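You operate a simulated robot arm through the tools that you are given. There is no shell and no other tool. Be economical: measure what you need, move in short steps, check, and stop when the job is done.

The job below is to be done with a simulated two-armed robot. You get a single attempt, and the scene is never put back.

TASK
Wipe up the spill on the island top on the sink side with the blue towel and put it back.

The check looks at the end state, three seconds after you hand in, the way a careful person would. Anything else that was tipped, shoved, dropped, spilled or broken makes it a failure. Flat cloth is picked up by pressing the open fingertips on it (5 to 10 N) and closing them slowly along it; thin cloth reads only 2 to 8 mm in the jaws.

THE ROBOT
Two 6-joint arms with two-finger parallel grippers on one trunk, on a base that drives. Base frame: it is fixed to the floor where the robot stands at the start and does not move with it; the origin is under the middle of the robot, x ahead of it, y to its left, z up; the surface under the hand at the start is at about z = 920. Readings come in mm, degrees, newtons and seconds.
The left shoulder is at the start at [80, 215, 1571], the right one opposite. With the tool pointing down near the work surface each hand reaches from about 100 to 740 mm from the robot's upright axis, wherever it stands, measured 20 degrees to its own side. Payload 3.43 kg a hand.
Tool frame (each hand has its own): the origin (TCP) lies between the finger pads and is the grasp point; the fingertips stand 30 mm ahead of it; z points along the fingers, y is the line along which they close. The gripper opens to 94 mm. The fingers are 28 mm wide and 10 mm thick; the gripper's body (50 by 96 mm) begins 55 mm behind the TCP.
Orientation is that of the tool frame in the base frame, as a unit quaternion [x, y, z, w]. With the fingers straight down and closing along the base's y, the tool's x points along the base's -x, its y along +y and its z along -z.

THE INTERFACE
- The arms move only by the tool move_arm. It takes "left_series", "right_series" or both (then of equal length, played together; a hand with none holds still); each is a list of rows, each a list of 7 numbers: the turn, a rotation vector about the base's x, y, z in units of 6 degrees (1.0 is 6 degrees), then the shift along the base's x, y, z in units of 40 mm (1.0 is 40 mm), then the finger opening in mm, from 0 to 94. In form: [[rx, ry, rz, dx, dy, dz, jaw], ...]. A call has 1 to 12 rows; each row shifts and turns the commanded pose from where the row before left it. A call with a number of a shift or a turn outside -1 to 1 is refused whole. Rows are played at 5 a second. More than 50 mm and 8.6 degrees between two rows, or a gripper value outside its range, and nothing of the call is played. Where a pose cannot be reached the arm comes as near as it can. A force on the tool above 40 N (or 10 N above the force at the start of the call, whichever is more), or a blocked arm, ends the call early, and 0.2 s more pass. Each finger travels about 72 mm/s and halts on what it meets, pressing with about 40 N; the grip force reading is that of the motor and also rises with nothing between the fingers. The clock runs only during rows and for 0.2 s after the last one: add rows that do not move to give the fingers time. It gives the time, the measured TCP pose, the force on the tool (base axes), the opening and the grip force at its end, in the units of the frame above (readings bear some noise), with the torque about the TCP (base axes, N m) and any sound that the robot's microphone picked up.
- Cameras (640 x 400 px; columns grow to the right, rows downward): "scene" is now at [79, -47.8, 1712.8]; the picture's right is [-0.69, -0.72, 0.00], its down [-0.56, 0.54, -0.63] and it looks along [0.45, -0.44, -0.78] (base axes); focal length 255 px, centre (320, 200). "left" rides on the left gripper at [76, -14, -102] in its tool frame; the picture's right is [0.18, 0.98, 0.00], its down [-0.75, 0.14, -0.64] and it looks along [-0.63, 0.12, 0.77] (tool axes); focal length 243 px, centre (320, 200). "right" rides on the right gripper at [76, 14, -103] in its tool frame; the picture's right is [-0.18, 0.98, 0.00], its down [-0.75, -0.14, -0.64] and it looks along [-0.63, -0.12, 0.77] (tool axes); focal length 243 px, centre (320, 200). There is no depth. A picture from a camera that has moved, and an enlarged one, comes with that camera's place and axes in the base frame and with its lens. The place of the scene camera against the robot may be out by one fixed shift of up to 25 mm in any direction.
- get_image(camera): a new picture of that camera. No time passes.
- raise_lower(by): slides the trunk up (or, below 0, down) by that many mm; the arms and the scene camera ride with it, the base frame stays. It gives what a move gives, with no picture.
- steer(legs): drives the robot by 1 to 6 legs, each [ahead, left, turn to the left] in mm, mm and degrees, along the robot's own axes; the way and the turn of a leg run together, so that a leg with both is an arc; at most 1500 mm and 180 degrees a leg. The arms and the cameras ride along, it lands a little off, and it stops where it bumps. It gives what a move gives.
- aim_head(pan, tilt): turns the head with the scene camera to pan (to the left, within 86 degrees either way) and tilt (down, from -29 to 69), counted from straight ahead of the robot. It gives what a move gives.
- zoom(camera, box): a new picture of the part [left, top, right, bottom] of that camera's present view, enlarged. No time passes.
- hand_in(): hands the job in; it is judged then, once.

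Go step by step. Nothing tells you exact positions but the pictures and the camera data: compare them with the known pose of the tool, close in by small moves and look again before you grip or let go. The budget is 120 turns and 88 pictures, counting those below and the enlarged ones. Unless the task says otherwise, let go and move clear before handing in, and close with one line.

The tools are called after ">>>" by a JSON object that holds its "fn" and its "kwargs". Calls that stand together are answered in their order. move_arm: Moves the arms, as the interface text tells. Its arguments: {"type":"object","properties":{"left_series":{"type":"array"},"right_series":{"type":"array"}},"required":[]} The other tools are called the same way: raise_lower (by) slides the trunk up or down; steer (legs) drives the base; aim_head (pan, tilt) turns the head that bears the scene camera; get_image (camera) takes a picture; zoom (camera, box) takes an enlarged picture of a part of a camera's view; hand_in () hands the job in.

At the start:

```text
t: 0.0
left_ee_pos: [522.2, -103.5, 1079.5]
left_tool_rot: [0.0, 1.0, -0.001, 0.0]
left_force: [0.2, 0.2, 0.0]
left_ft_torque: [0.02, 0.0, -0.05]
left_opening: 94.1
left_grasp_force: 0.1
right_ee_pos: [332.4, -473.8, 999.7]
right_tool_rot: [0.001, 1.0, 0.0, 0.001]
right_force: [-0.7, -0.4, 0.3]
right_ft_torque: [0.03, 0.0, 0.01]
right_opening: 93.9
right_grasp_force: 0.1
trunk travel left (down, up): [-801.0, 39.0]
robot x, y, heading: [1.3, 1.7, -0.1]
head pan, tilt: [-44.0, 51.1]
```

scene: 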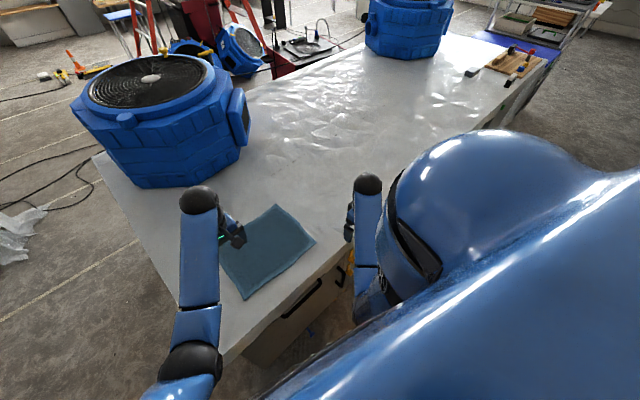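
right: 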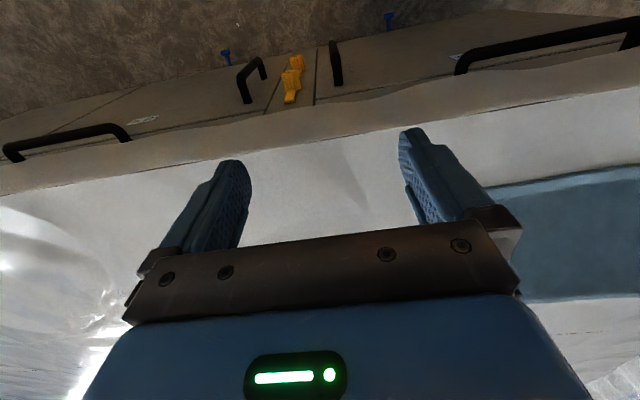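
left: 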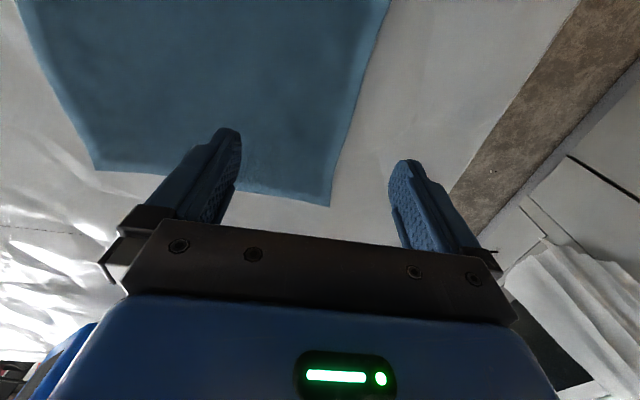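

I see the blue towel lying flat at about (508, -205) on the island, with a rippled shiny area further on that may or may not be the spill. I'll zoom in and look around first.

>>> {"fn": "zoom", "kwargs": {"camera": "scene", "box": [220, 20, 560, 232]}}

>>> {"fn": "aim_head", "kwargs": {"pan": -10, "tilt": 35}}

>>> {"fn": "get_image", "kwargs": {"camera": "scene"}}

```text
1.88 times, centred on (390, 126) of scene
camera zoom: at [79.0, -47.8, 1712.8], right [-0.69, -0.72, 0.0], down [-0.56, 0.54, -0.63], along [0.45, -0.44, -0.78], focal length 479 px, centre (188, 339)
```

zoom: 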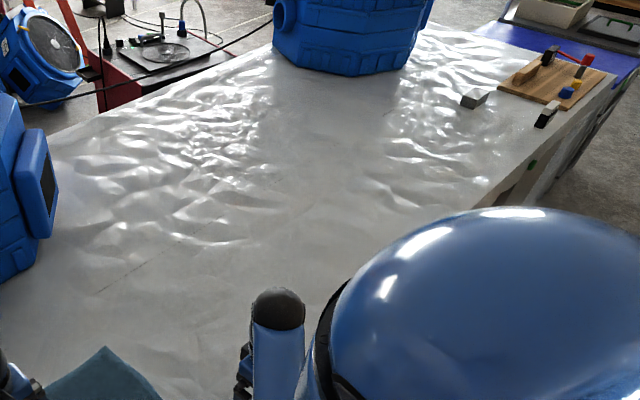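

```text
t: 1.0
left_ee_pos: [521.4, -104.3, 1078.6]
left_tool_rot: [0.0, 1.0, 0.0, 0.0]
left_force: [0.2, 1.4, 0.3]
left_ft_torque: [-0.01, 0.03, 0.0]
left_opening: 93.9
left_grasp_force: 0.1
right_ee_pos: [332.5, -474.5, 1000.1]
right_tool_rot: [0.001, 1.0, 0.0, 0.0]
right_force: [-0.2, -0.2, 0.3]
right_ft_torque: [-0.02, 0.0, 0.04]
right_opening: 94.0
right_grasp_force: 0.1
trunk travel left (down, up): [-801.0, 39.0]
robot x, y, heading: [-1.2, 0.8, 0.0]
head pan, tilt: [-10.0, 35.0]
```

```text
83 pictures are left
camera scene: at [111.2, -10.5, 1735.9], right [-0.17, -0.98, 0.0], down [-0.57, 0.1, -0.82], along [0.81, -0.14, -0.57], focal length 255 px, centre (320, 200)
```

scene: 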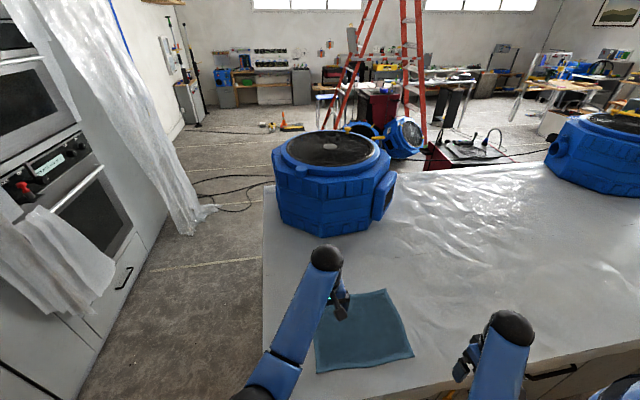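

The island is covered in white rippled sheeting with two blue air movers on it. The sink and spill aren't clear yet; I'll look farther to the right and left.

>>> {"fn": "aim_head", "kwargs": {"pan": -80, "tilt": 30}}

>>> {"fn": "get_image", "kwargs": {"camera": "scene"}}

>>> {"fn": "aim_head", "kwargs": {"pan": 80, "tilt": 25}}

>>> {"fn": "get_image", "kwargs": {"camera": "scene"}}

>>> {"fn": "aim_head", "kwargs": {"pan": -35, "tilt": 25}}

>>> {"fn": "get_image", "kwargs": {"camera": "scene"}}

```text
t: 2.4
left_ee_pos: [520.9, -105.1, 1079.2]
left_tool_rot: [0.001, 1.0, 0.0, 0.001]
left_force: [-0.3, -0.7, 0.4]
left_ft_torque: [0.0, 0.0, 0.01]
left_opening: 93.9
left_grasp_force: 0.0
right_ee_pos: [332.9, -473.9, 999.7]
right_tool_rot: [0.0, 1.0, 0.0, 0.0]
right_force: [0.0, -0.4, -0.3]
right_ft_torque: [0.03, 0.0, 0.02]
right_opening: 93.9
right_grasp_force: 0.1
trunk travel left (down, up): [-801.0, 39.0]
robot x, y, heading: [-1.7, 0.5, 0.3]
head pan, tilt: [-80.0, 30.0]
```

```text
82 pictures are left
camera scene: at [40.2, -84.2, 1743.8], right [-0.98, -0.17, 0.0], down [-0.09, 0.49, -0.87], along [0.15, -0.85, -0.5], focal length 255 px, centre (320, 200)
```

scene: 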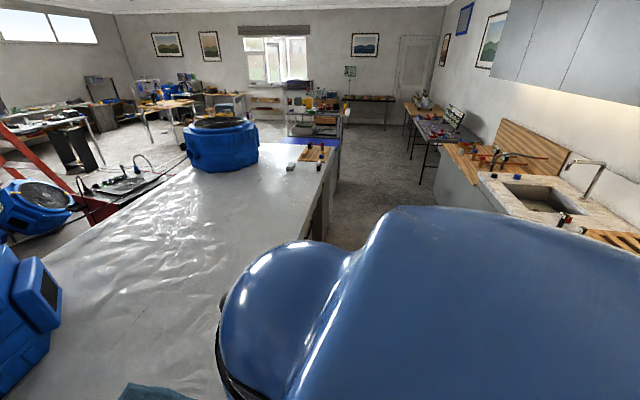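

```text
t: 4.9
left_ee_pos: [520.9, -105.2, 1078.5]
left_tool_rot: [0.0, 1.0, 0.0, 0.0]
left_force: [0.2, 0.3, 0.5]
left_ft_torque: [0.01, 0.0, -0.01]
left_opening: 94.0
left_grasp_force: 0.1
right_ee_pos: [333.4, -473.2, 999.0]
right_tool_rot: [0.0, 1.0, 0.0, 0.0]
right_force: [0.2, 0.3, -0.3]
right_ft_torque: [0.0, 0.02, 0.0]
right_opening: 93.8
right_grasp_force: 0.1
trunk travel left (down, up): [-801.0, 39.0]
robot x, y, heading: [-4.2, -2.1, -0.2]
head pan, tilt: [80.0, 25.0]
```

```text
81 pictures are left
camera scene: at [40.5, 95.6, 1751.8], right [0.98, -0.17, 0.0], down [-0.07, -0.42, -0.91], along [0.16, 0.89, -0.42], focal length 255 px, centre (320, 200)
```

scene: 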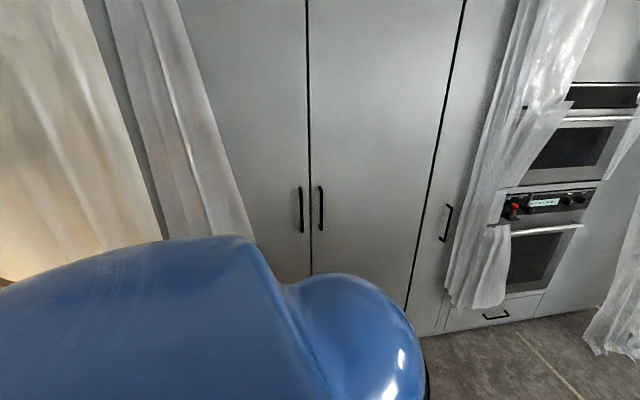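

```text
t: 6.8
left_ee_pos: [522.0, -104.6, 1080.5]
left_tool_rot: [0.0, 1.0, 0.0, 0.0]
left_force: [0.6, 0.0, -0.4]
left_ft_torque: [0.0, 0.0, -0.01]
left_opening: 93.9
left_grasp_force: 0.1
right_ee_pos: [331.6, -474.5, 999.5]
right_tool_rot: [0.0, 1.0, 0.0, 0.0]
right_force: [0.1, 0.1, -0.4]
right_ft_torque: [-0.02, -0.01, -0.01]
right_opening: 94.0
right_grasp_force: 0.0
trunk travel left (down, up): [-801.0, 39.0]
robot x, y, heading: [-2.0, 0.2, -0.2]
head pan, tilt: [-35.0, 25.0]
```

```text
80 pictures are left
camera scene: at [99.9, -47.9, 1751.7], right [-0.57, -0.82, 0.0], down [-0.35, 0.24, -0.91], along [0.74, -0.52, -0.42], focal length 255 px, centre (320, 200)
```

scene: 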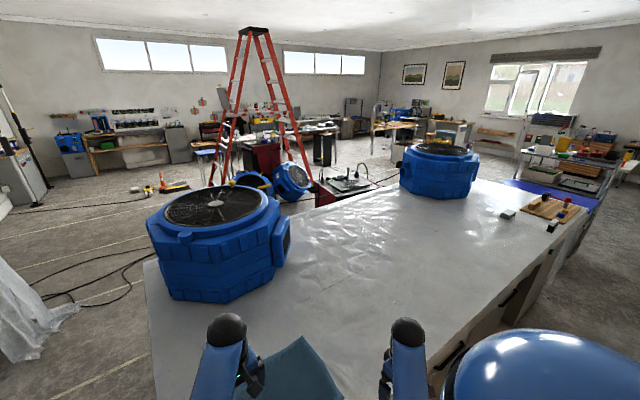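

The real sink is on the wall behind the robot's right, so the sink side of the island is the near edge that runs toward -y, which my own shoulder hides. I'll slide right along the edge (arms are well above the top) and look.

>>> {"fn": "steer", "kwargs": {"legs": [[0, -450, 0]]}}

>>> {"fn": "aim_head", "kwargs": {"pan": -30, "tilt": 45}}

>>> {"fn": "get_image", "kwargs": {"camera": "scene"}}

>>> {"fn": "get_image", "kwargs": {"camera": "right"}}

```text
t: 9.5
left_ee_pos: [520.9, -551.1, 1079.7]
left_tool_rot: [0.001, 1.0, -0.001, 0.0]
left_force: [0.2, -0.9, -0.2]
left_ft_torque: [-0.01, -0.02, -0.04]
left_opening: 93.8
left_grasp_force: 0.1
right_ee_pos: [331.3, -920.3, 1000.8]
right_tool_rot: [0.0, 1.0, -0.001, 0.0]
right_force: [0.4, 0.3, 1.1]
right_ft_torque: [0.02, 0.03, 0.02]
right_opening: 93.9
right_grasp_force: 0.1
trunk travel left (down, up): [-801.0, 39.0]
robot x, y, heading: [-1.4, -448.6, 0.1]
head pan, tilt: [-35.0, 25.0]
```

```text
t: 10.3
left_ee_pos: [520.7, -552.8, 1079.6]
left_tool_rot: [0.001, 1.0, 0.001, 0.0]
left_force: [-0.4, -0.6, 0.5]
left_ft_torque: [-0.02, 0.03, 0.0]
left_opening: 94.0
left_grasp_force: 0.1
right_ee_pos: [331.7, -922.3, 999.9]
right_tool_rot: [0.001, 1.0, 0.0, -0.001]
right_force: [0.1, 0.0, 0.4]
right_ft_torque: [-0.01, -0.01, 0.04]
right_opening: 94.0
right_grasp_force: 0.2
trunk travel left (down, up): [-801.0, 39.0]
robot x, y, heading: [0.6, -448.8, 0.3]
head pan, tilt: [-30.0, 45.0]
```

```text
79 pictures are left
camera scene: at [94.4, -484.1, 1721.2], right [-0.5, -0.87, 0.0], down [-0.61, 0.35, -0.71], along [0.61, -0.35, -0.71], focal length 255 px, centre (320, 200)
```

scene: 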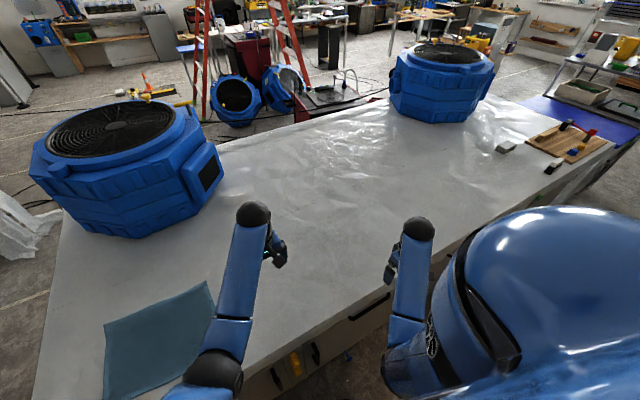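

```text
78 pictures are left
camera right: at [254.7, -908.9, 1102.3], right [0.19, 0.98, 0.0], down [0.75, -0.14, 0.64], along [0.63, -0.12, -0.77], focal length 243 px, centre (320, 200)
```

right: 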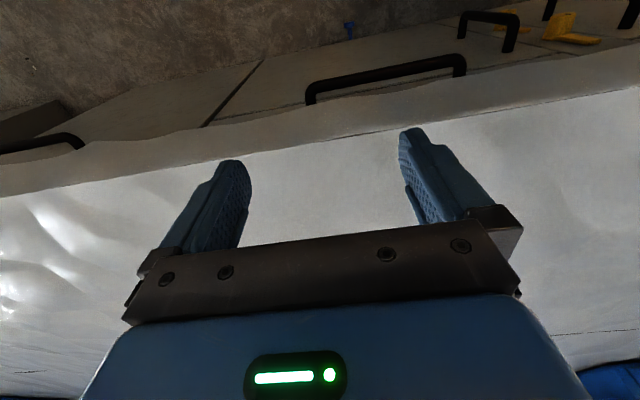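

No obvious coloured spill yet; I'll zoom in on the far and near regions.

>>> {"fn": "zoom", "kwargs": {"camera": "scene", "box": [200, 100, 420, 240]}}

>>> {"fn": "zoom", "kwargs": {"camera": "scene", "box": [400, 90, 620, 230]}}

```text
2.86 times, centred on (310, 170) of scene
camera zoom: at [94.4, -484.1, 1721.2], right [-0.5, -0.87, 0.0], down [-0.61, 0.35, -0.71], along [0.61, -0.35, -0.71], focal length 728 px, centre (349, 286)
```

zoom: 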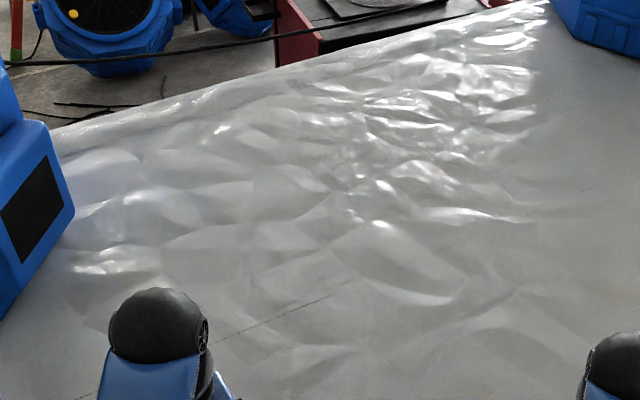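

```text
2.86 times, centred on (510, 160) of scene
camera zoom: at [94.4, -484.1, 1721.2], right [-0.5, -0.87, 0.0], down [-0.61, 0.35, -0.71], along [0.61, -0.35, -0.71], focal length 728 px, centre (-223, 314)
```

zoom: 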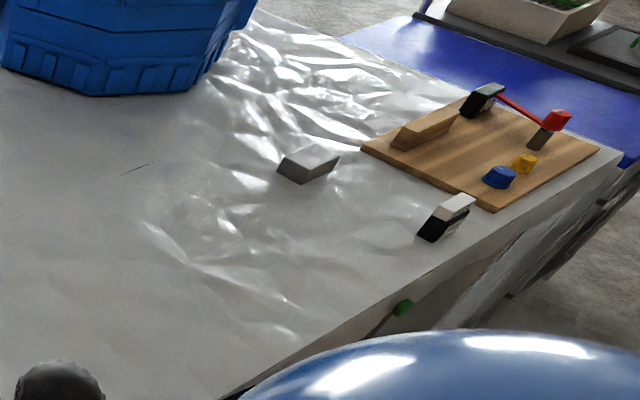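

Still nothing clear; I'll check the near edge band at the lower centre, and look straight down farther right.

>>> {"fn": "zoom", "kwargs": {"camera": "scene", "box": [200, 220, 440, 370]}}

>>> {"fn": "aim_head", "kwargs": {"pan": 5, "tilt": 50}}

>>> {"fn": "get_image", "kwargs": {"camera": "scene"}}

>>> {"fn": "get_image", "kwargs": {"camera": "left"}}

```text
2.67 times, centred on (320, 295) of scene
camera zoom: at [94.4, -484.1, 1721.2], right [-0.5, -0.87, 0.0], down [-0.61, 0.35, -0.71], along [0.61, -0.35, -0.71], focal length 679 px, centre (320, -53)
```

zoom: 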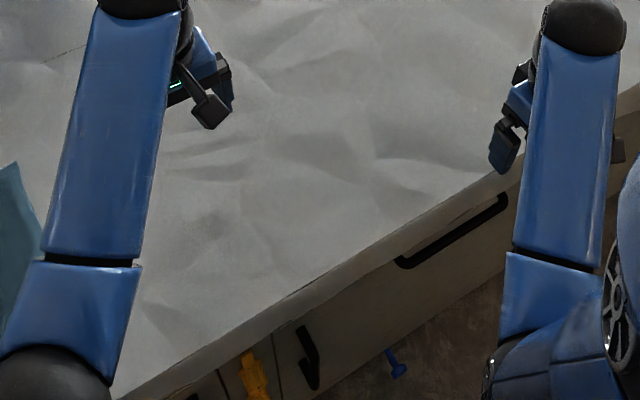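

```text
t: 11.4
left_ee_pos: [520.0, -552.8, 1080.4]
left_tool_rot: [0.0, 1.0, 0.0, 0.0]
left_force: [-0.2, -0.3, 0.6]
left_ft_torque: [0.0, -0.02, 0.02]
left_opening: 94.1
left_grasp_force: 0.0
right_ee_pos: [330.8, -921.0, 999.9]
right_tool_rot: [0.001, 1.0, -0.001, 0.0]
right_force: [-0.8, 0.1, 1.1]
right_ft_torque: [-0.04, -0.02, -0.02]
right_opening: 93.9
right_grasp_force: 0.0
trunk travel left (down, up): [-801.0, 39.0]
robot x, y, heading: [1.3, -445.8, -0.2]
head pan, tilt: [5.0, 50.0]
```

```text
74 pictures are left
camera scene: at [100.7, -436.0, 1714.3], right [0.08, -1.0, 0.0], down [-0.76, -0.06, -0.64], along [0.64, 0.05, -0.77], focal length 255 px, centre (320, 200)
```

scene: 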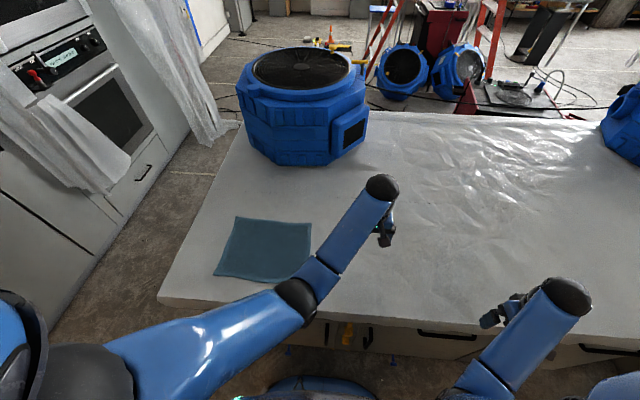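

```text
73 pictures are left
camera left: at [443.9, -565.7, 1181.9], right [-0.18, 0.98, 0.0], down [0.75, 0.14, 0.64], along [0.63, 0.12, -0.77], focal length 243 px, centre (320, 200)
```

left: 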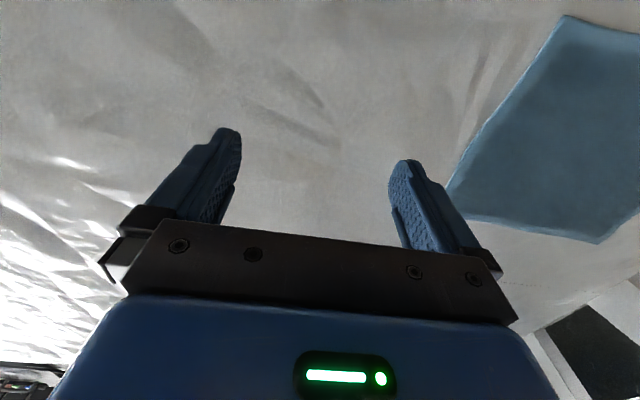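

The near edge down to y≈-1000 is clean. I'll continue farther along toward the board and small blocks.

>>> {"fn": "steer", "kwargs": {"legs": [[0, -550, 0]]}}

>>> {"fn": "aim_head", "kwargs": {"pan": -35, "tilt": 45}}

>>> {"fn": "get_image", "kwargs": {"camera": "scene"}}

>>> {"fn": "get_image", "kwargs": {"camera": "right"}}

>>> {"fn": "get_image", "kwargs": {"camera": "left"}}

```text
t: 14.5
left_ee_pos: [519.9, -1096.3, 1079.9]
left_tool_rot: [0.002, 1.0, -0.001, -0.001]
left_force: [-0.4, -0.7, 0.0]
left_ft_torque: [-0.02, 0.0, -0.02]
left_opening: 93.9
left_grasp_force: 0.0
right_ee_pos: [329.1, -1465.6, 1001.2]
right_tool_rot: [0.001, 1.0, -0.001, 0.0]
right_force: [0.4, -0.3, 0.2]
right_ft_torque: [-0.02, 0.01, 0.03]
right_opening: 94.1
right_grasp_force: 0.0
trunk travel left (down, up): [-801.0, 39.0]
robot x, y, heading: [-0.2, -994.3, -0.4]
head pan, tilt: [5.0, 50.0]
```

```text
t: 15.6
left_ee_pos: [519.4, -1097.8, 1079.5]
left_tool_rot: [0.001, 1.0, 0.0, 0.0]
left_force: [-0.6, 0.3, -0.6]
left_ft_torque: [-0.01, -0.04, 0.02]
left_opening: 94.0
left_grasp_force: 0.1
right_ee_pos: [329.0, -1466.9, 999.9]
right_tool_rot: [0.002, 1.0, 0.0, 0.0]
right_force: [-0.2, -0.2, -0.8]
right_ft_torque: [0.03, 0.03, 0.01]
right_opening: 93.8
right_grasp_force: 0.1
trunk travel left (down, up): [-801.0, 39.0]
robot x, y, heading: [-4.5, -993.9, 0.0]
head pan, tilt: [-35.0, 45.0]
```

```text
72 pictures are left
camera scene: at [89.2, -1034.9, 1721.1], right [-0.58, -0.82, 0.0], down [-0.58, 0.41, -0.71], along [0.58, -0.41, -0.71], focal length 255 px, centre (320, 200)
```

scene: 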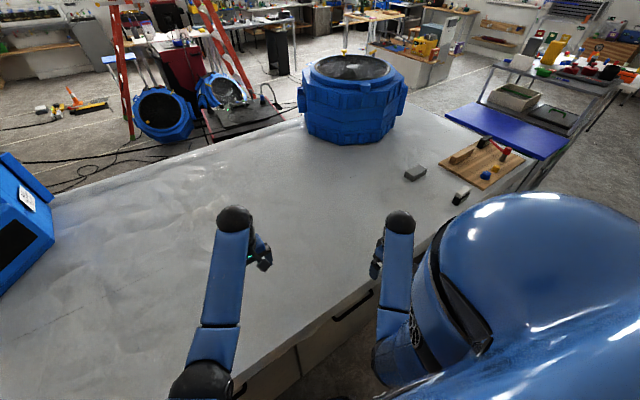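

```text
71 pictures are left
camera right: at [252.7, -1454.1, 1102.3], right [0.19, 0.98, 0.0], down [0.75, -0.14, 0.64], along [0.63, -0.12, -0.77], focal length 243 px, centre (320, 200)
```

right: 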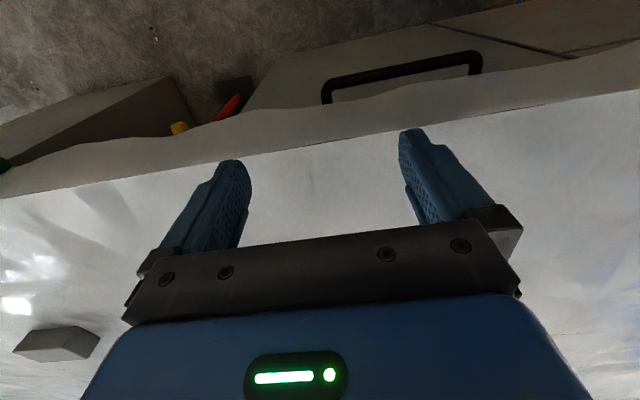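

```text
70 pictures are left
camera left: at [442.4, -1111.6, 1181.8], right [-0.18, 0.98, 0.0], down [0.75, 0.14, 0.64], along [0.63, 0.12, -0.77], focal length 243 px, centre (320, 200)
```

left: 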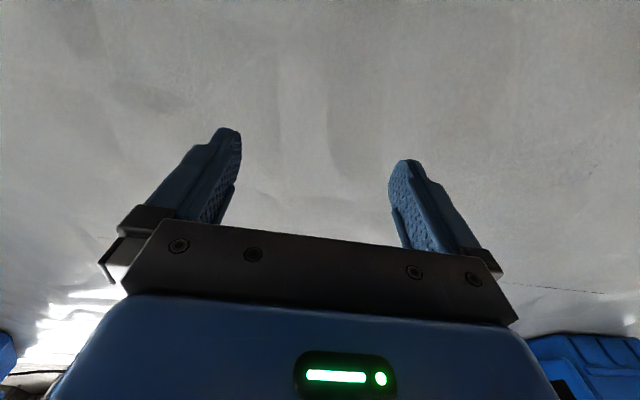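

No obvious puddle yet, so it may be a faint clear film. I'll zoom more finely over this stretch.

>>> {"fn": "zoom", "kwargs": {"camera": "scene", "box": [340, 110, 540, 235]}}

>>> {"fn": "zoom", "kwargs": {"camera": "scene", "box": [100, 200, 400, 388]}}

>>> {"fn": "aim_head", "kwargs": {"pan": 40, "tilt": 45}}

>>> {"fn": "get_image", "kwargs": {"camera": "scene"}}

```text
3.20 times, centred on (440, 172) of scene
camera zoom: at [89.2, -1034.9, 1721.1], right [-0.58, -0.82, 0.0], down [-0.58, 0.41, -0.71], along [0.58, -0.41, -0.71], focal length 815 px, centre (-64, 288)
```

zoom: 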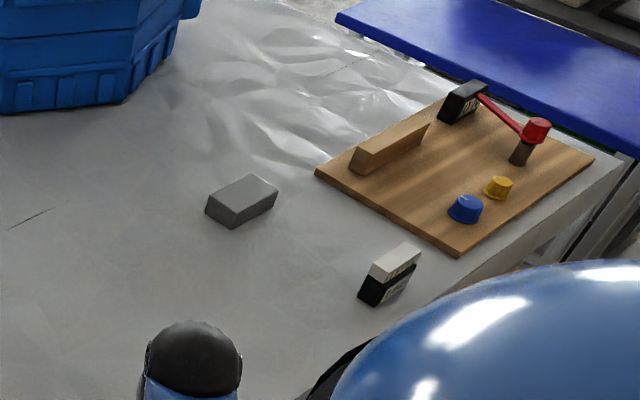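

```text
2.13 times, centred on (250, 294) of scene
camera zoom: at [89.2, -1034.9, 1721.1], right [-0.58, -0.82, 0.0], down [-0.58, 0.41, -0.71], along [0.58, -0.41, -0.71], focal length 542 px, centre (469, 0)
```

zoom: 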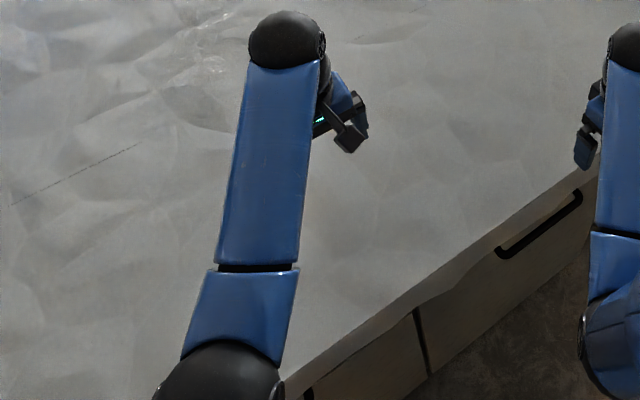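

```text
t: 17.1
left_ee_pos: [519.6, -1098.4, 1079.4]
left_tool_rot: [0.001, 1.0, 0.0, 0.0]
left_force: [0.1, -0.2, 0.2]
left_ft_torque: [0.01, -0.02, -0.03]
left_opening: 94.2
left_grasp_force: 0.1
right_ee_pos: [329.2, -1466.9, 1000.5]
right_tool_rot: [0.002, 1.0, 0.0, -0.001]
right_force: [0.4, 0.1, -0.3]
right_ft_torque: [0.0, -0.01, -0.02]
right_opening: 93.9
right_grasp_force: 0.0
trunk travel left (down, up): [-801.0, 39.0]
robot x, y, heading: [-0.3, -991.4, -0.2]
head pan, tilt: [40.0, 45.0]
```

```text
67 pictures are left
camera scene: at [85.1, -935.7, 1721.2], right [0.64, -0.77, 0.0], down [-0.54, -0.45, -0.71], along [0.54, 0.45, -0.71], focal length 255 px, centre (320, 200)
```

scene: 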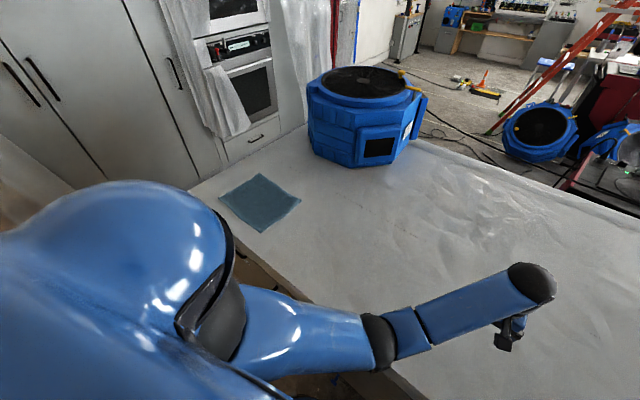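

The towel lies near the island's left end. I'll zoom the stretch between the towel, the air mover and the hand from this new angle.

>>> {"fn": "zoom", "kwargs": {"camera": "scene", "box": [200, 140, 460, 302]}}

>>> {"fn": "zoom", "kwargs": {"camera": "scene", "box": [380, 150, 640, 312]}}

```text
2.46 times, centred on (330, 221) of scene
camera zoom: at [85.1, -935.7, 1721.2], right [0.64, -0.77, 0.0], down [-0.54, -0.45, -0.71], along [0.54, 0.45, -0.71], focal length 627 px, centre (295, 148)
```

zoom: 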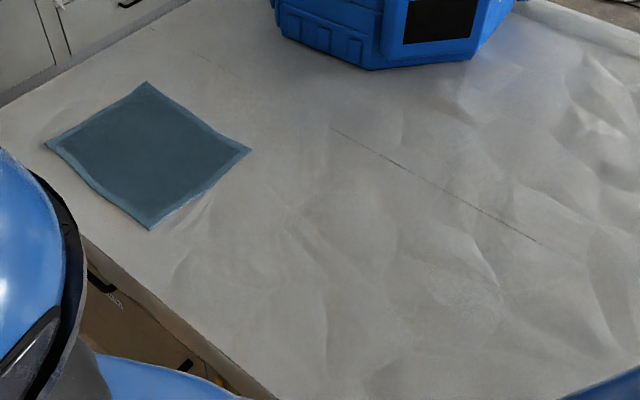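

```text
2.46 times, centred on (510, 231) of scene
camera zoom: at [85.1, -935.7, 1721.2], right [0.64, -0.77, 0.0], down [-0.54, -0.45, -0.71], along [0.54, 0.45, -0.71], focal length 627 px, centre (-148, 124)
```

zoom: 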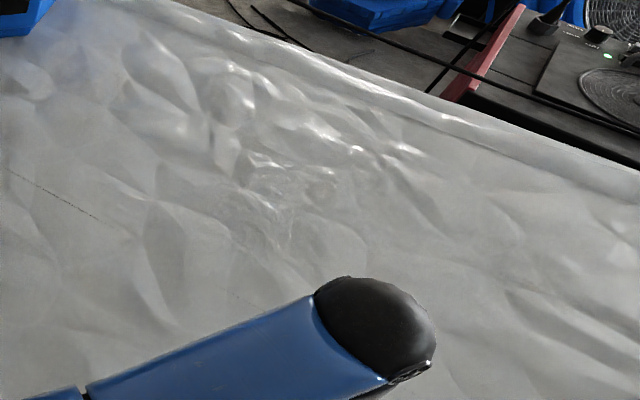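

There's a swirly clear-looking patch around (950, -1020), unlike the soft folds elsewhere. I'll zoom tighter on it, then look from directly in front.

>>> {"fn": "zoom", "kwargs": {"camera": "scene", "box": [440, 185, 560, 260]}}

>>> {"fn": "aim_head", "kwargs": {"pan": 0, "tilt": 42}}

>>> {"fn": "get_image", "kwargs": {"camera": "scene"}}

```text
5.33 times, centred on (500, 222) of scene
camera zoom: at [85.1, -935.7, 1721.2], right [0.64, -0.77, 0.0], down [-0.54, -0.45, -0.71], along [0.54, 0.45, -0.71], focal length 1358 px, centre (-640, 80)
```

zoom: 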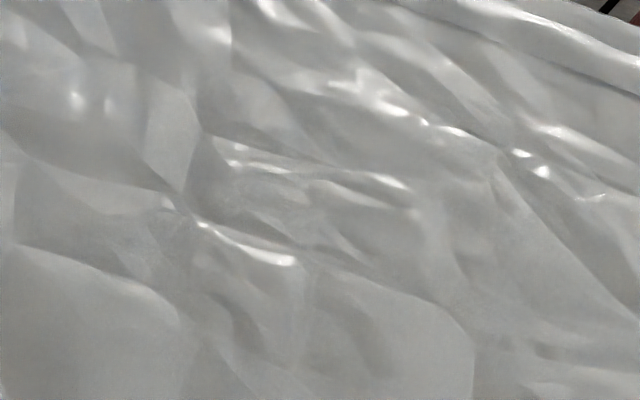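

```text
t: 18.1
left_ee_pos: [518.9, -1098.1, 1079.1]
left_tool_rot: [0.001, 1.0, -0.001, 0.001]
left_force: [-1.0, -0.2, -0.2]
left_ft_torque: [-0.01, -0.02, -0.02]
left_opening: 93.9
left_grasp_force: 0.0
right_ee_pos: [328.0, -1467.1, 998.9]
right_tool_rot: [0.002, 1.0, -0.001, 0.0]
right_force: [-0.4, 0.7, -0.4]
right_ft_torque: [0.02, -0.01, -0.01]
right_opening: 94.0
right_grasp_force: 0.1
trunk travel left (down, up): [-801.0, 39.0]
robot x, y, heading: [-2.8, -993.7, -0.1]
head pan, tilt: [0.0, 42.0]
```

```text
63 pictures are left
camera scene: at [106.3, -988.0, 1725.5], right [0.0, -1.0, 0.0], down [-0.67, 0.0, -0.74], along [0.74, 0.0, -0.67], focal length 255 px, centre (320, 200)
```

scene: 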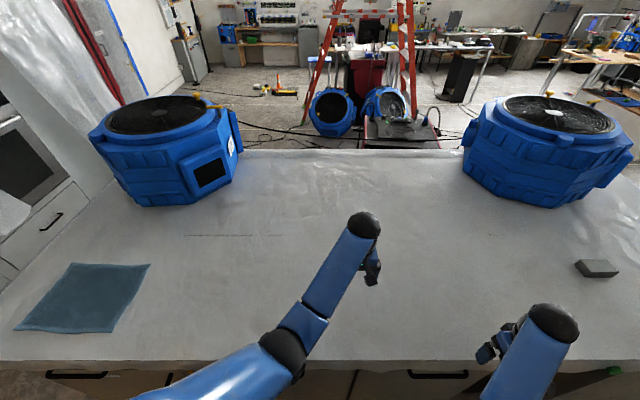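

From straight ahead the top looks plain; I'll zoom in on the middle and on the right part.

>>> {"fn": "zoom", "kwargs": {"camera": "scene", "box": [220, 140, 460, 290]}}

>>> {"fn": "zoom", "kwargs": {"camera": "scene", "box": [400, 190, 640, 340]}}

>>> {"fn": "zoom", "kwargs": {"camera": "scene", "box": [80, 200, 340, 362]}}

```text
2.67 times, centred on (340, 215) of scene
camera zoom: at [106.3, -988.0, 1725.5], right [0.0, -1.0, 0.0], down [-0.67, 0.0, -0.74], along [0.74, 0.0, -0.67], focal length 679 px, centre (267, 160)
```

zoom: 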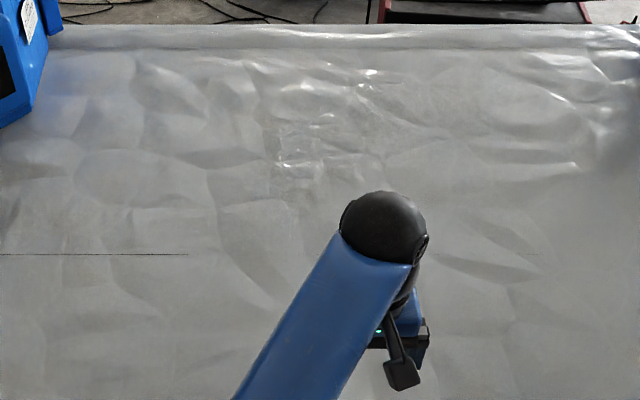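

```text
2.67 times, centred on (520, 265) of scene
camera zoom: at [106.3, -988.0, 1725.5], right [0.0, -1.0, 0.0], down [-0.67, 0.0, -0.74], along [0.74, 0.0, -0.67], focal length 679 px, centre (-213, 27)
```

zoom: 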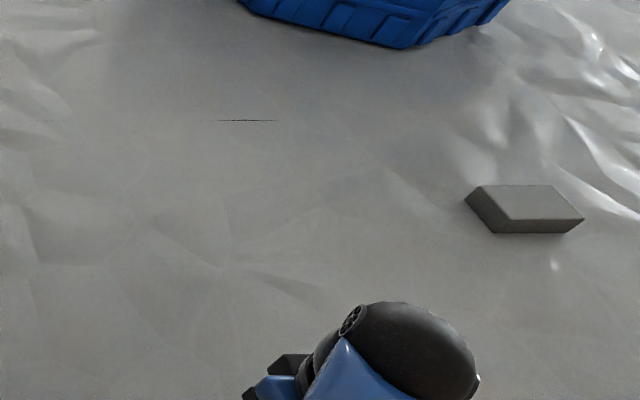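

```text
2.46 times, centred on (210, 281) of scene
camera zoom: at [106.3, -988.0, 1725.5], right [0.0, -1.0, 0.0], down [-0.67, 0.0, -0.74], along [0.74, 0.0, -0.67], focal length 627 px, centre (591, 1)
```

zoom: 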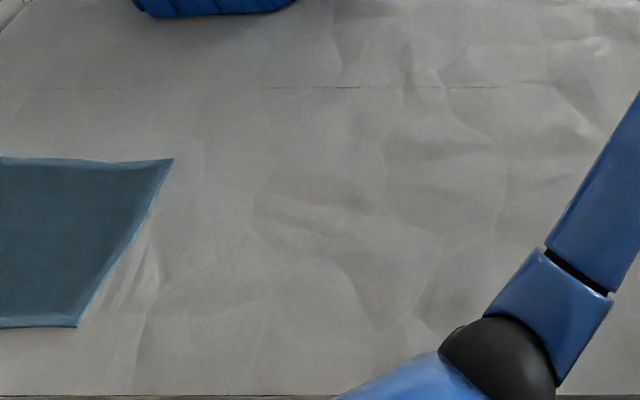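

There is one patch of finer, glassy texture about 200 mm across near (1000, -1070), which stays put between views. I'll raise and tilt the left hand to view it closer with its camera.

>>> {"fn": "move_arm", "kwargs": {"left_series": [[0, -0.9, 0, 0.3, 0, 1, 94], [0, -0.9, 0, 0.3, 0, 1, 94], [0, -0.9, 0, 0.3, 0, 1, 94], [0, -0.9, 0, 0.3, 0, 1, 94], [0, -0.9, 0, 0.3, 0, 1, 94], [0, -0.9, 0, 0.3, 0, 1, 94], [0, 0, 0, 0, 0, 0, 94]]}}

>>> {"fn": "get_image", "kwargs": {"camera": "left"}}

>>> {"fn": "zoom", "kwargs": {"camera": "scene", "box": [290, 145, 410, 220]}}

```text
t: 19.7
left_ee_pos: [597.4, -1102.8, 1310.2]
left_tool_rot: [0.001, 0.96, 0.0, 0.28]
left_force: [-1.2, -0.4, 0.2]
left_ft_torque: [0.03, 0.0, 0.02]
left_opening: 94.1
left_grasp_force: 0.0
left hand out of reach, approached as far as the arm can: row 2, 3
right_ee_pos: [329.2, -1467.8, 999.0]
right_tool_rot: [0.002, 1.0, -0.001, 0.0]
right_force: [1.1, 0.2, -0.1]
right_ft_torque: [-0.03, 0.03, -0.03]
right_opening: 94.0
right_grasp_force: 0.1
trunk travel left (down, up): [-801.0, 39.0]
robot x, y, heading: [-2.1, -997.0, -0.3]
head pan, tilt: [0.0, 42.0]
```

```text
59 pictures are left
camera left: at [477.1, -1115.5, 1354.9], right [-0.15, 0.98, -0.1], down [0.29, 0.14, 0.95], along [0.94, 0.12, -0.31], focal length 243 px, centre (320, 200)
```

left: 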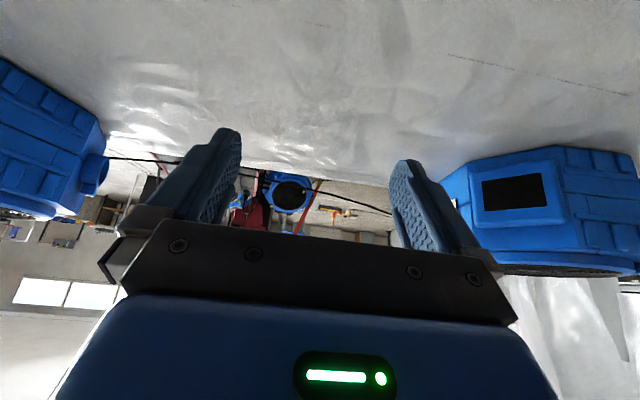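

```text
5.33 times, centred on (350, 182) of scene
camera zoom: at [106.3, -988.1, 1725.5], right [0.0, -1.0, 0.0], down [-0.67, 0.0, -0.74], along [0.74, 0.0, -0.67], focal length 1358 px, centre (160, 293)
```

zoom: 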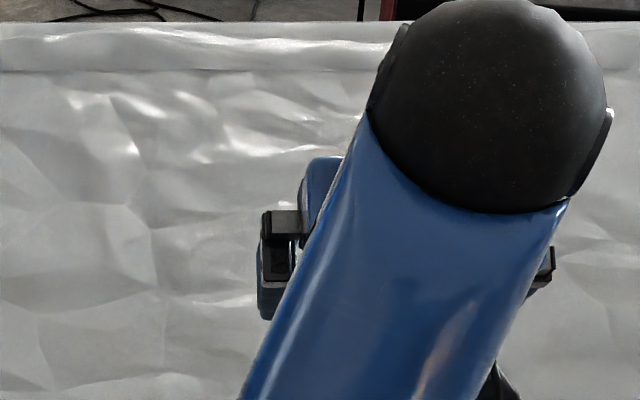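

>>> {"fn": "zoom", "kwargs": {"camera": "left", "box": [210, 30, 430, 168]}}

```text
2.90 times, centred on (320, 99) of left
camera zoom: at [477.1, -1115.5, 1354.9], right [-0.15, 0.98, -0.1], down [0.29, 0.14, 0.95], along [0.94, 0.12, -0.31], focal length 703 px, centre (320, 493)
```

zoom: 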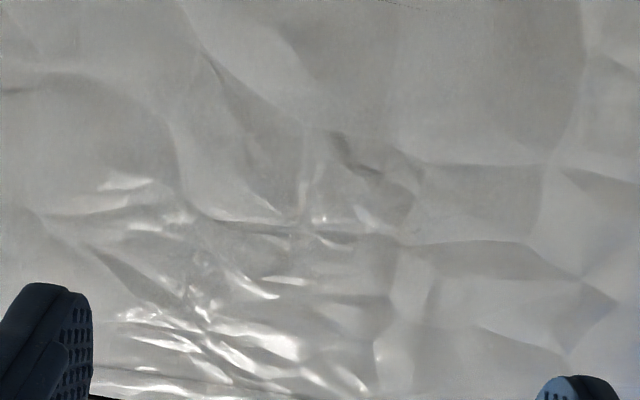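

That patch is just more wrinkled sheeting. The unseen part is the near edge past y≈-1600, by the sink; I'll raise the right hand for clearance and go on.

>>> {"fn": "move_arm", "kwargs": {"right_series": [[0, 0, 0, 0, 0, 1, 94], [0, 0, 0, 0, 0, 1, 94], [0, 0, 0, 0, 0, 1, 94], [0, 0, 0, 0, 0, 1, 94], [0, 0, 0, 0, 0, 1, 94], [0, 0, 0, 0, 0, 0, 94]]}}

>>> {"fn": "steer", "kwargs": {"legs": [[0, -550, 0]]}}

>>> {"fn": "aim_head", "kwargs": {"pan": -25, "tilt": 45}}

>>> {"fn": "get_image", "kwargs": {"camera": "scene"}}

>>> {"fn": "get_image", "kwargs": {"camera": "right"}}

```text
t: 21.1
left_ee_pos: [597.6, -1102.8, 1309.4]
left_tool_rot: [0.002, 0.96, 0.0, 0.279]
left_force: [-0.5, 0.2, 0.5]
left_ft_torque: [0.0, -0.02, -0.01]
left_opening: 94.2
left_grasp_force: 0.0
right_ee_pos: [349.6, -1487.8, 1012.8]
right_tool_rot: [0.002, 1.0, -0.001, 0.0]
right_force: [0.0, 0.6, 0.4]
right_ft_torque: [0.01, -0.04, -0.01]
right_opening: 94.0
right_grasp_force: 0.2
right hand out of reach, approached as far as the arm can: row 1, 2, 3, 4, 5
trunk travel left (down, up): [-801.0, 39.0]
robot x, y, heading: [3.0, -995.8, -0.3]
head pan, tilt: [0.0, 42.0]
```

```text
t: 24.2
left_ee_pos: [593.7, -1644.4, 1309.6]
left_tool_rot: [0.005, 0.96, -0.001, 0.279]
left_force: [-0.7, 0.2, -0.9]
left_ft_torque: [-0.03, 0.02, 0.02]
left_opening: 94.1
left_grasp_force: 0.0
right_ee_pos: [342.7, -2027.3, 1014.3]
right_tool_rot: [0.006, 1.0, -0.002, 0.0]
right_force: [0.6, -0.4, -0.3]
right_ft_torque: [-0.04, -0.01, -0.01]
right_opening: 93.7
right_grasp_force: 0.1
trunk travel left (down, up): [-801.0, 39.0]
robot x, y, heading: [-4.1, -1531.5, -0.3]
head pan, tilt: [0.0, 42.0]
```

```text
t: 25.1
left_ee_pos: [593.2, -1645.8, 1309.6]
left_tool_rot: [0.005, 0.96, 0.0, 0.279]
left_force: [0.0, -0.8, -0.1]
left_ft_torque: [-0.01, -0.03, -0.02]
left_opening: 94.2
left_grasp_force: 0.1
right_ee_pos: [343.1, -2029.4, 1012.0]
right_tool_rot: [0.006, 1.0, 0.0, 0.001]
right_force: [-0.4, -0.5, 0.3]
right_ft_torque: [0.03, 0.0, -0.01]
right_opening: 94.0
right_grasp_force: 0.0
trunk travel left (down, up): [-801.0, 39.0]
robot x, y, heading: [-2.9, -1536.4, -0.7]
head pan, tilt: [-25.0, 45.0]
```

```text
56 pictures are left
camera scene: at [92.6, -1563.7, 1721.1], right [-0.43, -0.9, 0.0], down [-0.64, 0.3, -0.71], along [0.64, -0.3, -0.71], focal length 255 px, centre (320, 200)
```

scene: 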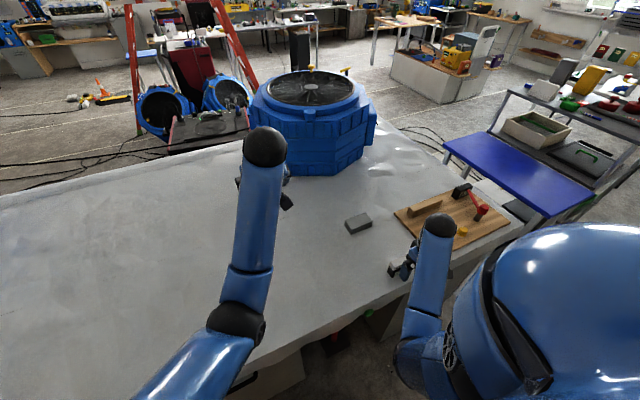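

```text
55 pictures are left
camera right: at [266.2, -2015.6, 1114.8], right [0.19, 0.98, 0.0], down [0.75, -0.15, 0.64], along [0.63, -0.12, -0.77], focal length 243 px, centre (320, 200)
```

right: 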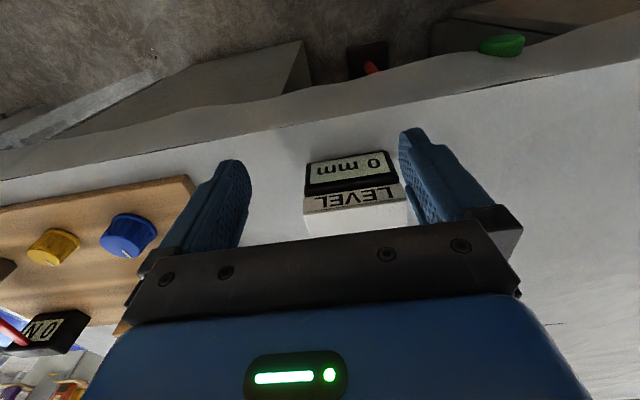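

The glassy patch works out to the same place, about (1000, -1055), in four separate views, so it may really be a clear puddle on the far half. I'll inspect it and the red cart (possible sink) beyond it, plus the wall behind.

>>> {"fn": "aim_head", "kwargs": {"pan": 20, "tilt": 32}}

>>> {"fn": "get_image", "kwargs": {"camera": "scene"}}

>>> {"fn": "zoom", "kwargs": {"camera": "scene", "box": [200, 80, 360, 180]}}

```text
t: 26.2
left_ee_pos: [593.9, -1646.2, 1309.4]
left_tool_rot: [0.004, 0.96, 0.0, 0.279]
left_force: [-0.1, -0.4, -0.3]
left_ft_torque: [0.02, 0.01, -0.02]
left_opening: 94.2
left_grasp_force: 0.0
right_ee_pos: [342.7, -2029.2, 1012.9]
right_tool_rot: [0.004, 1.0, -0.001, 0.001]
right_force: [-1.2, -0.5, -0.8]
right_ft_torque: [-0.02, -0.01, 0.02]
right_opening: 93.9
right_grasp_force: 0.0
trunk travel left (down, up): [-801.0, 39.0]
robot x, y, heading: [-8.0, -1534.3, -0.5]
head pan, tilt: [20.0, 32.0]
```

```text
54 pictures are left
camera scene: at [103.7, -1497.9, 1740.6], right [0.33, -0.94, 0.0], down [-0.5, -0.18, -0.85], along [0.8, 0.28, -0.53], focal length 255 px, centre (320, 200)
```

scene: 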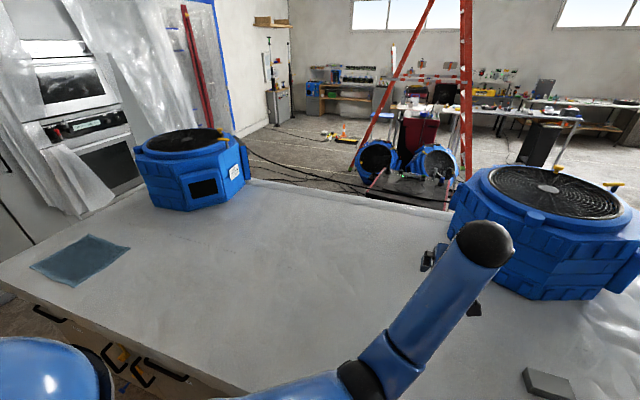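

```text
4.00 times, centred on (280, 130) of scene
camera zoom: at [103.7, -1497.9, 1740.6], right [0.33, -0.94, 0.0], down [-0.5, -0.18, -0.85], along [0.8, 0.28, -0.53], focal length 1019 px, centre (480, 480)
```

zoom: 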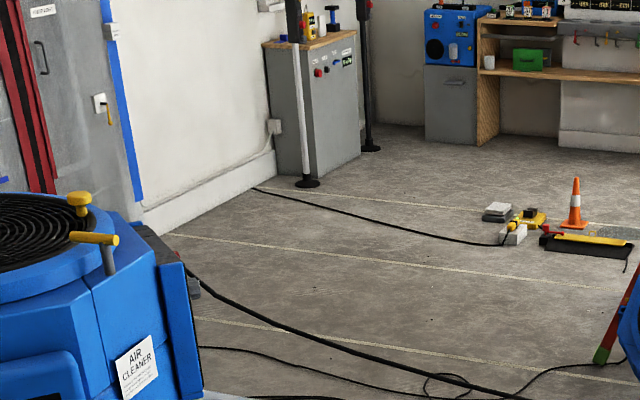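

>>> {"fn": "zoom", "kwargs": {"camera": "scene", "box": [200, 185, 420, 322]}}

>>> {"fn": "zoom", "kwargs": {"camera": "scene", "box": [250, 205, 346, 265]}}

```text
2.91 times, centred on (310, 254) of scene
camera zoom: at [103.7, -1497.9, 1740.6], right [0.33, -0.94, 0.0], down [-0.5, -0.18, -0.85], along [0.8, 0.28, -0.53], focal length 741 px, centre (349, 44)
```

zoom: 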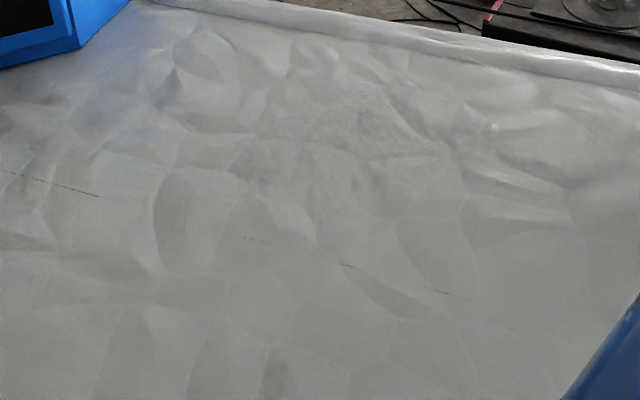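

```text
6.67 times, centred on (298, 235) of scene
camera zoom: at [103.7, -1497.9, 1740.6], right [0.33, -0.94, 0.0], down [-0.5, -0.18, -0.85], along [0.8, 0.28, -0.53], focal length 1698 px, centre (467, -33)
```

zoom: 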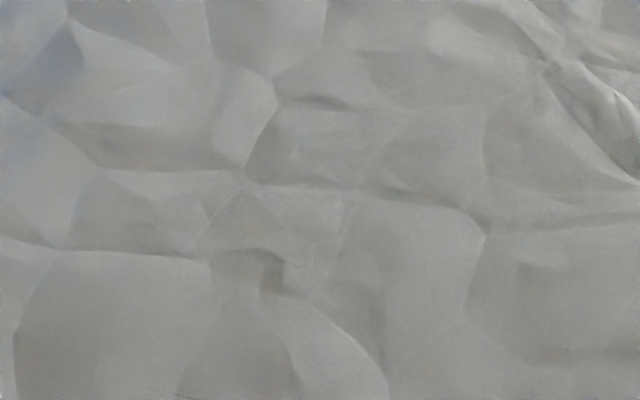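

Inconclusive. I'll scan the near half systematically on the way back toward the towel, with the head looking steeply down.

>>> {"fn": "zoom", "kwargs": {"camera": "scene", "box": [100, 220, 400, 400]}}

>>> {"fn": "steer", "kwargs": {"legs": [[0, 300, 0]]}}

>>> {"fn": "aim_head", "kwargs": {"pan": -8, "tilt": 50}}

>>> {"fn": "get_image", "kwargs": {"camera": "scene"}}

>>> {"fn": "zoom", "kwargs": {"camera": "scene", "box": [300, 90, 600, 278]}}

>>> {"fn": "zoom", "kwargs": {"camera": "scene", "box": [20, 90, 320, 278]}}

```text
2.13 times, centred on (250, 310) of scene
camera zoom: at [103.7, -1497.9, 1740.6], right [0.33, -0.94, 0.0], down [-0.5, -0.18, -0.85], along [0.8, 0.28, -0.53], focal length 543 px, centre (469, -35)
```

zoom: 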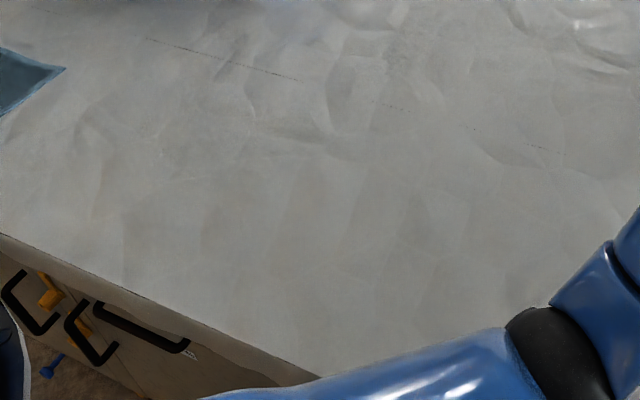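

```text
t: 28.3
left_ee_pos: [595.5, -1350.2, 1308.3]
left_tool_rot: [0.007, 0.961, 0.0, 0.278]
left_force: [0.4, -0.4, -1.0]
left_ft_torque: [0.01, -0.02, 0.02]
left_opening: 94.0
left_grasp_force: 0.1
right_ee_pos: [343.9, -1731.1, 1011.5]
right_tool_rot: [0.007, 1.0, 0.001, 0.001]
right_force: [-0.1, 0.7, -0.4]
right_ft_torque: [-0.02, -0.01, -0.01]
right_opening: 93.7
right_grasp_force: 0.0
trunk travel left (down, up): [-801.0, 39.0]
robot x, y, heading: [-2.0, -1229.3, -0.8]
head pan, tilt: [20.0, 32.0]
```

```text
t: 29.2
left_ee_pos: [596.4, -1346.4, 1310.3]
left_tool_rot: [0.006, 0.96, -0.001, 0.279]
left_force: [-0.2, -0.2, 0.0]
left_ft_torque: [-0.03, 0.0, -0.02]
left_opening: 94.2
left_grasp_force: 0.0
right_ee_pos: [343.4, -1728.9, 1012.1]
right_tool_rot: [0.006, 1.0, -0.002, 0.001]
right_force: [0.3, 0.4, 0.3]
right_ft_torque: [-0.01, -0.02, 0.01]
right_opening: 94.0
right_grasp_force: 0.2
trunk travel left (down, up): [-801.0, 39.0]
robot x, y, heading: [-3.1, -1232.0, -0.6]
head pan, tilt: [-8.0, 50.0]
```

```text
49 pictures are left
camera scene: at [98.8, -1236.6, 1714.3], right [-0.15, -0.99, 0.0], down [-0.76, 0.12, -0.64], along [0.64, -0.1, -0.77], focal length 255 px, centre (320, 200)
```

scene: 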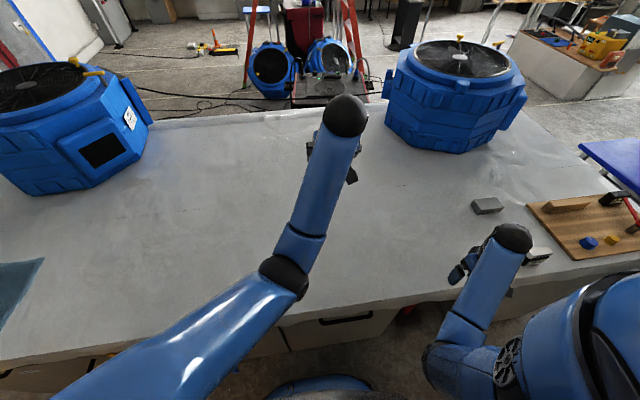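

```text
2.13 times, centred on (450, 184) of scene
camera zoom: at [98.8, -1236.6, 1714.3], right [-0.15, -0.99, 0.0], down [-0.76, 0.12, -0.64], along [0.64, -0.1, -0.77], focal length 542 px, centre (43, 234)
```

zoom: 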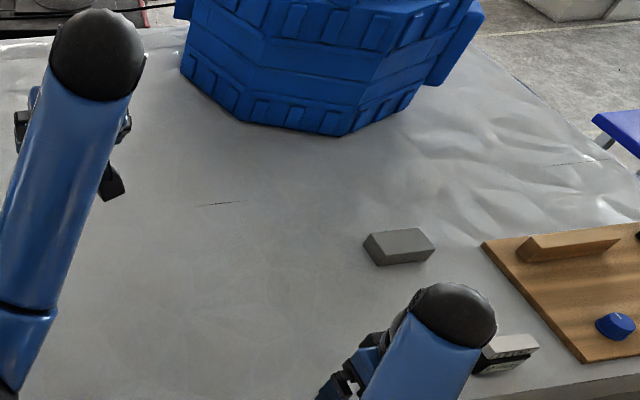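

```text
2.13 times, centred on (170, 184) of scene
camera zoom: at [98.8, -1236.6, 1714.3], right [-0.15, -0.99, 0.0], down [-0.76, 0.12, -0.64], along [0.64, -0.1, -0.77], focal length 542 px, centre (639, 234)
```

zoom: 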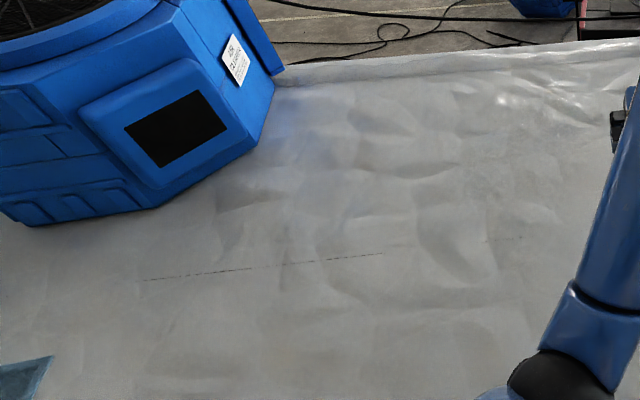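

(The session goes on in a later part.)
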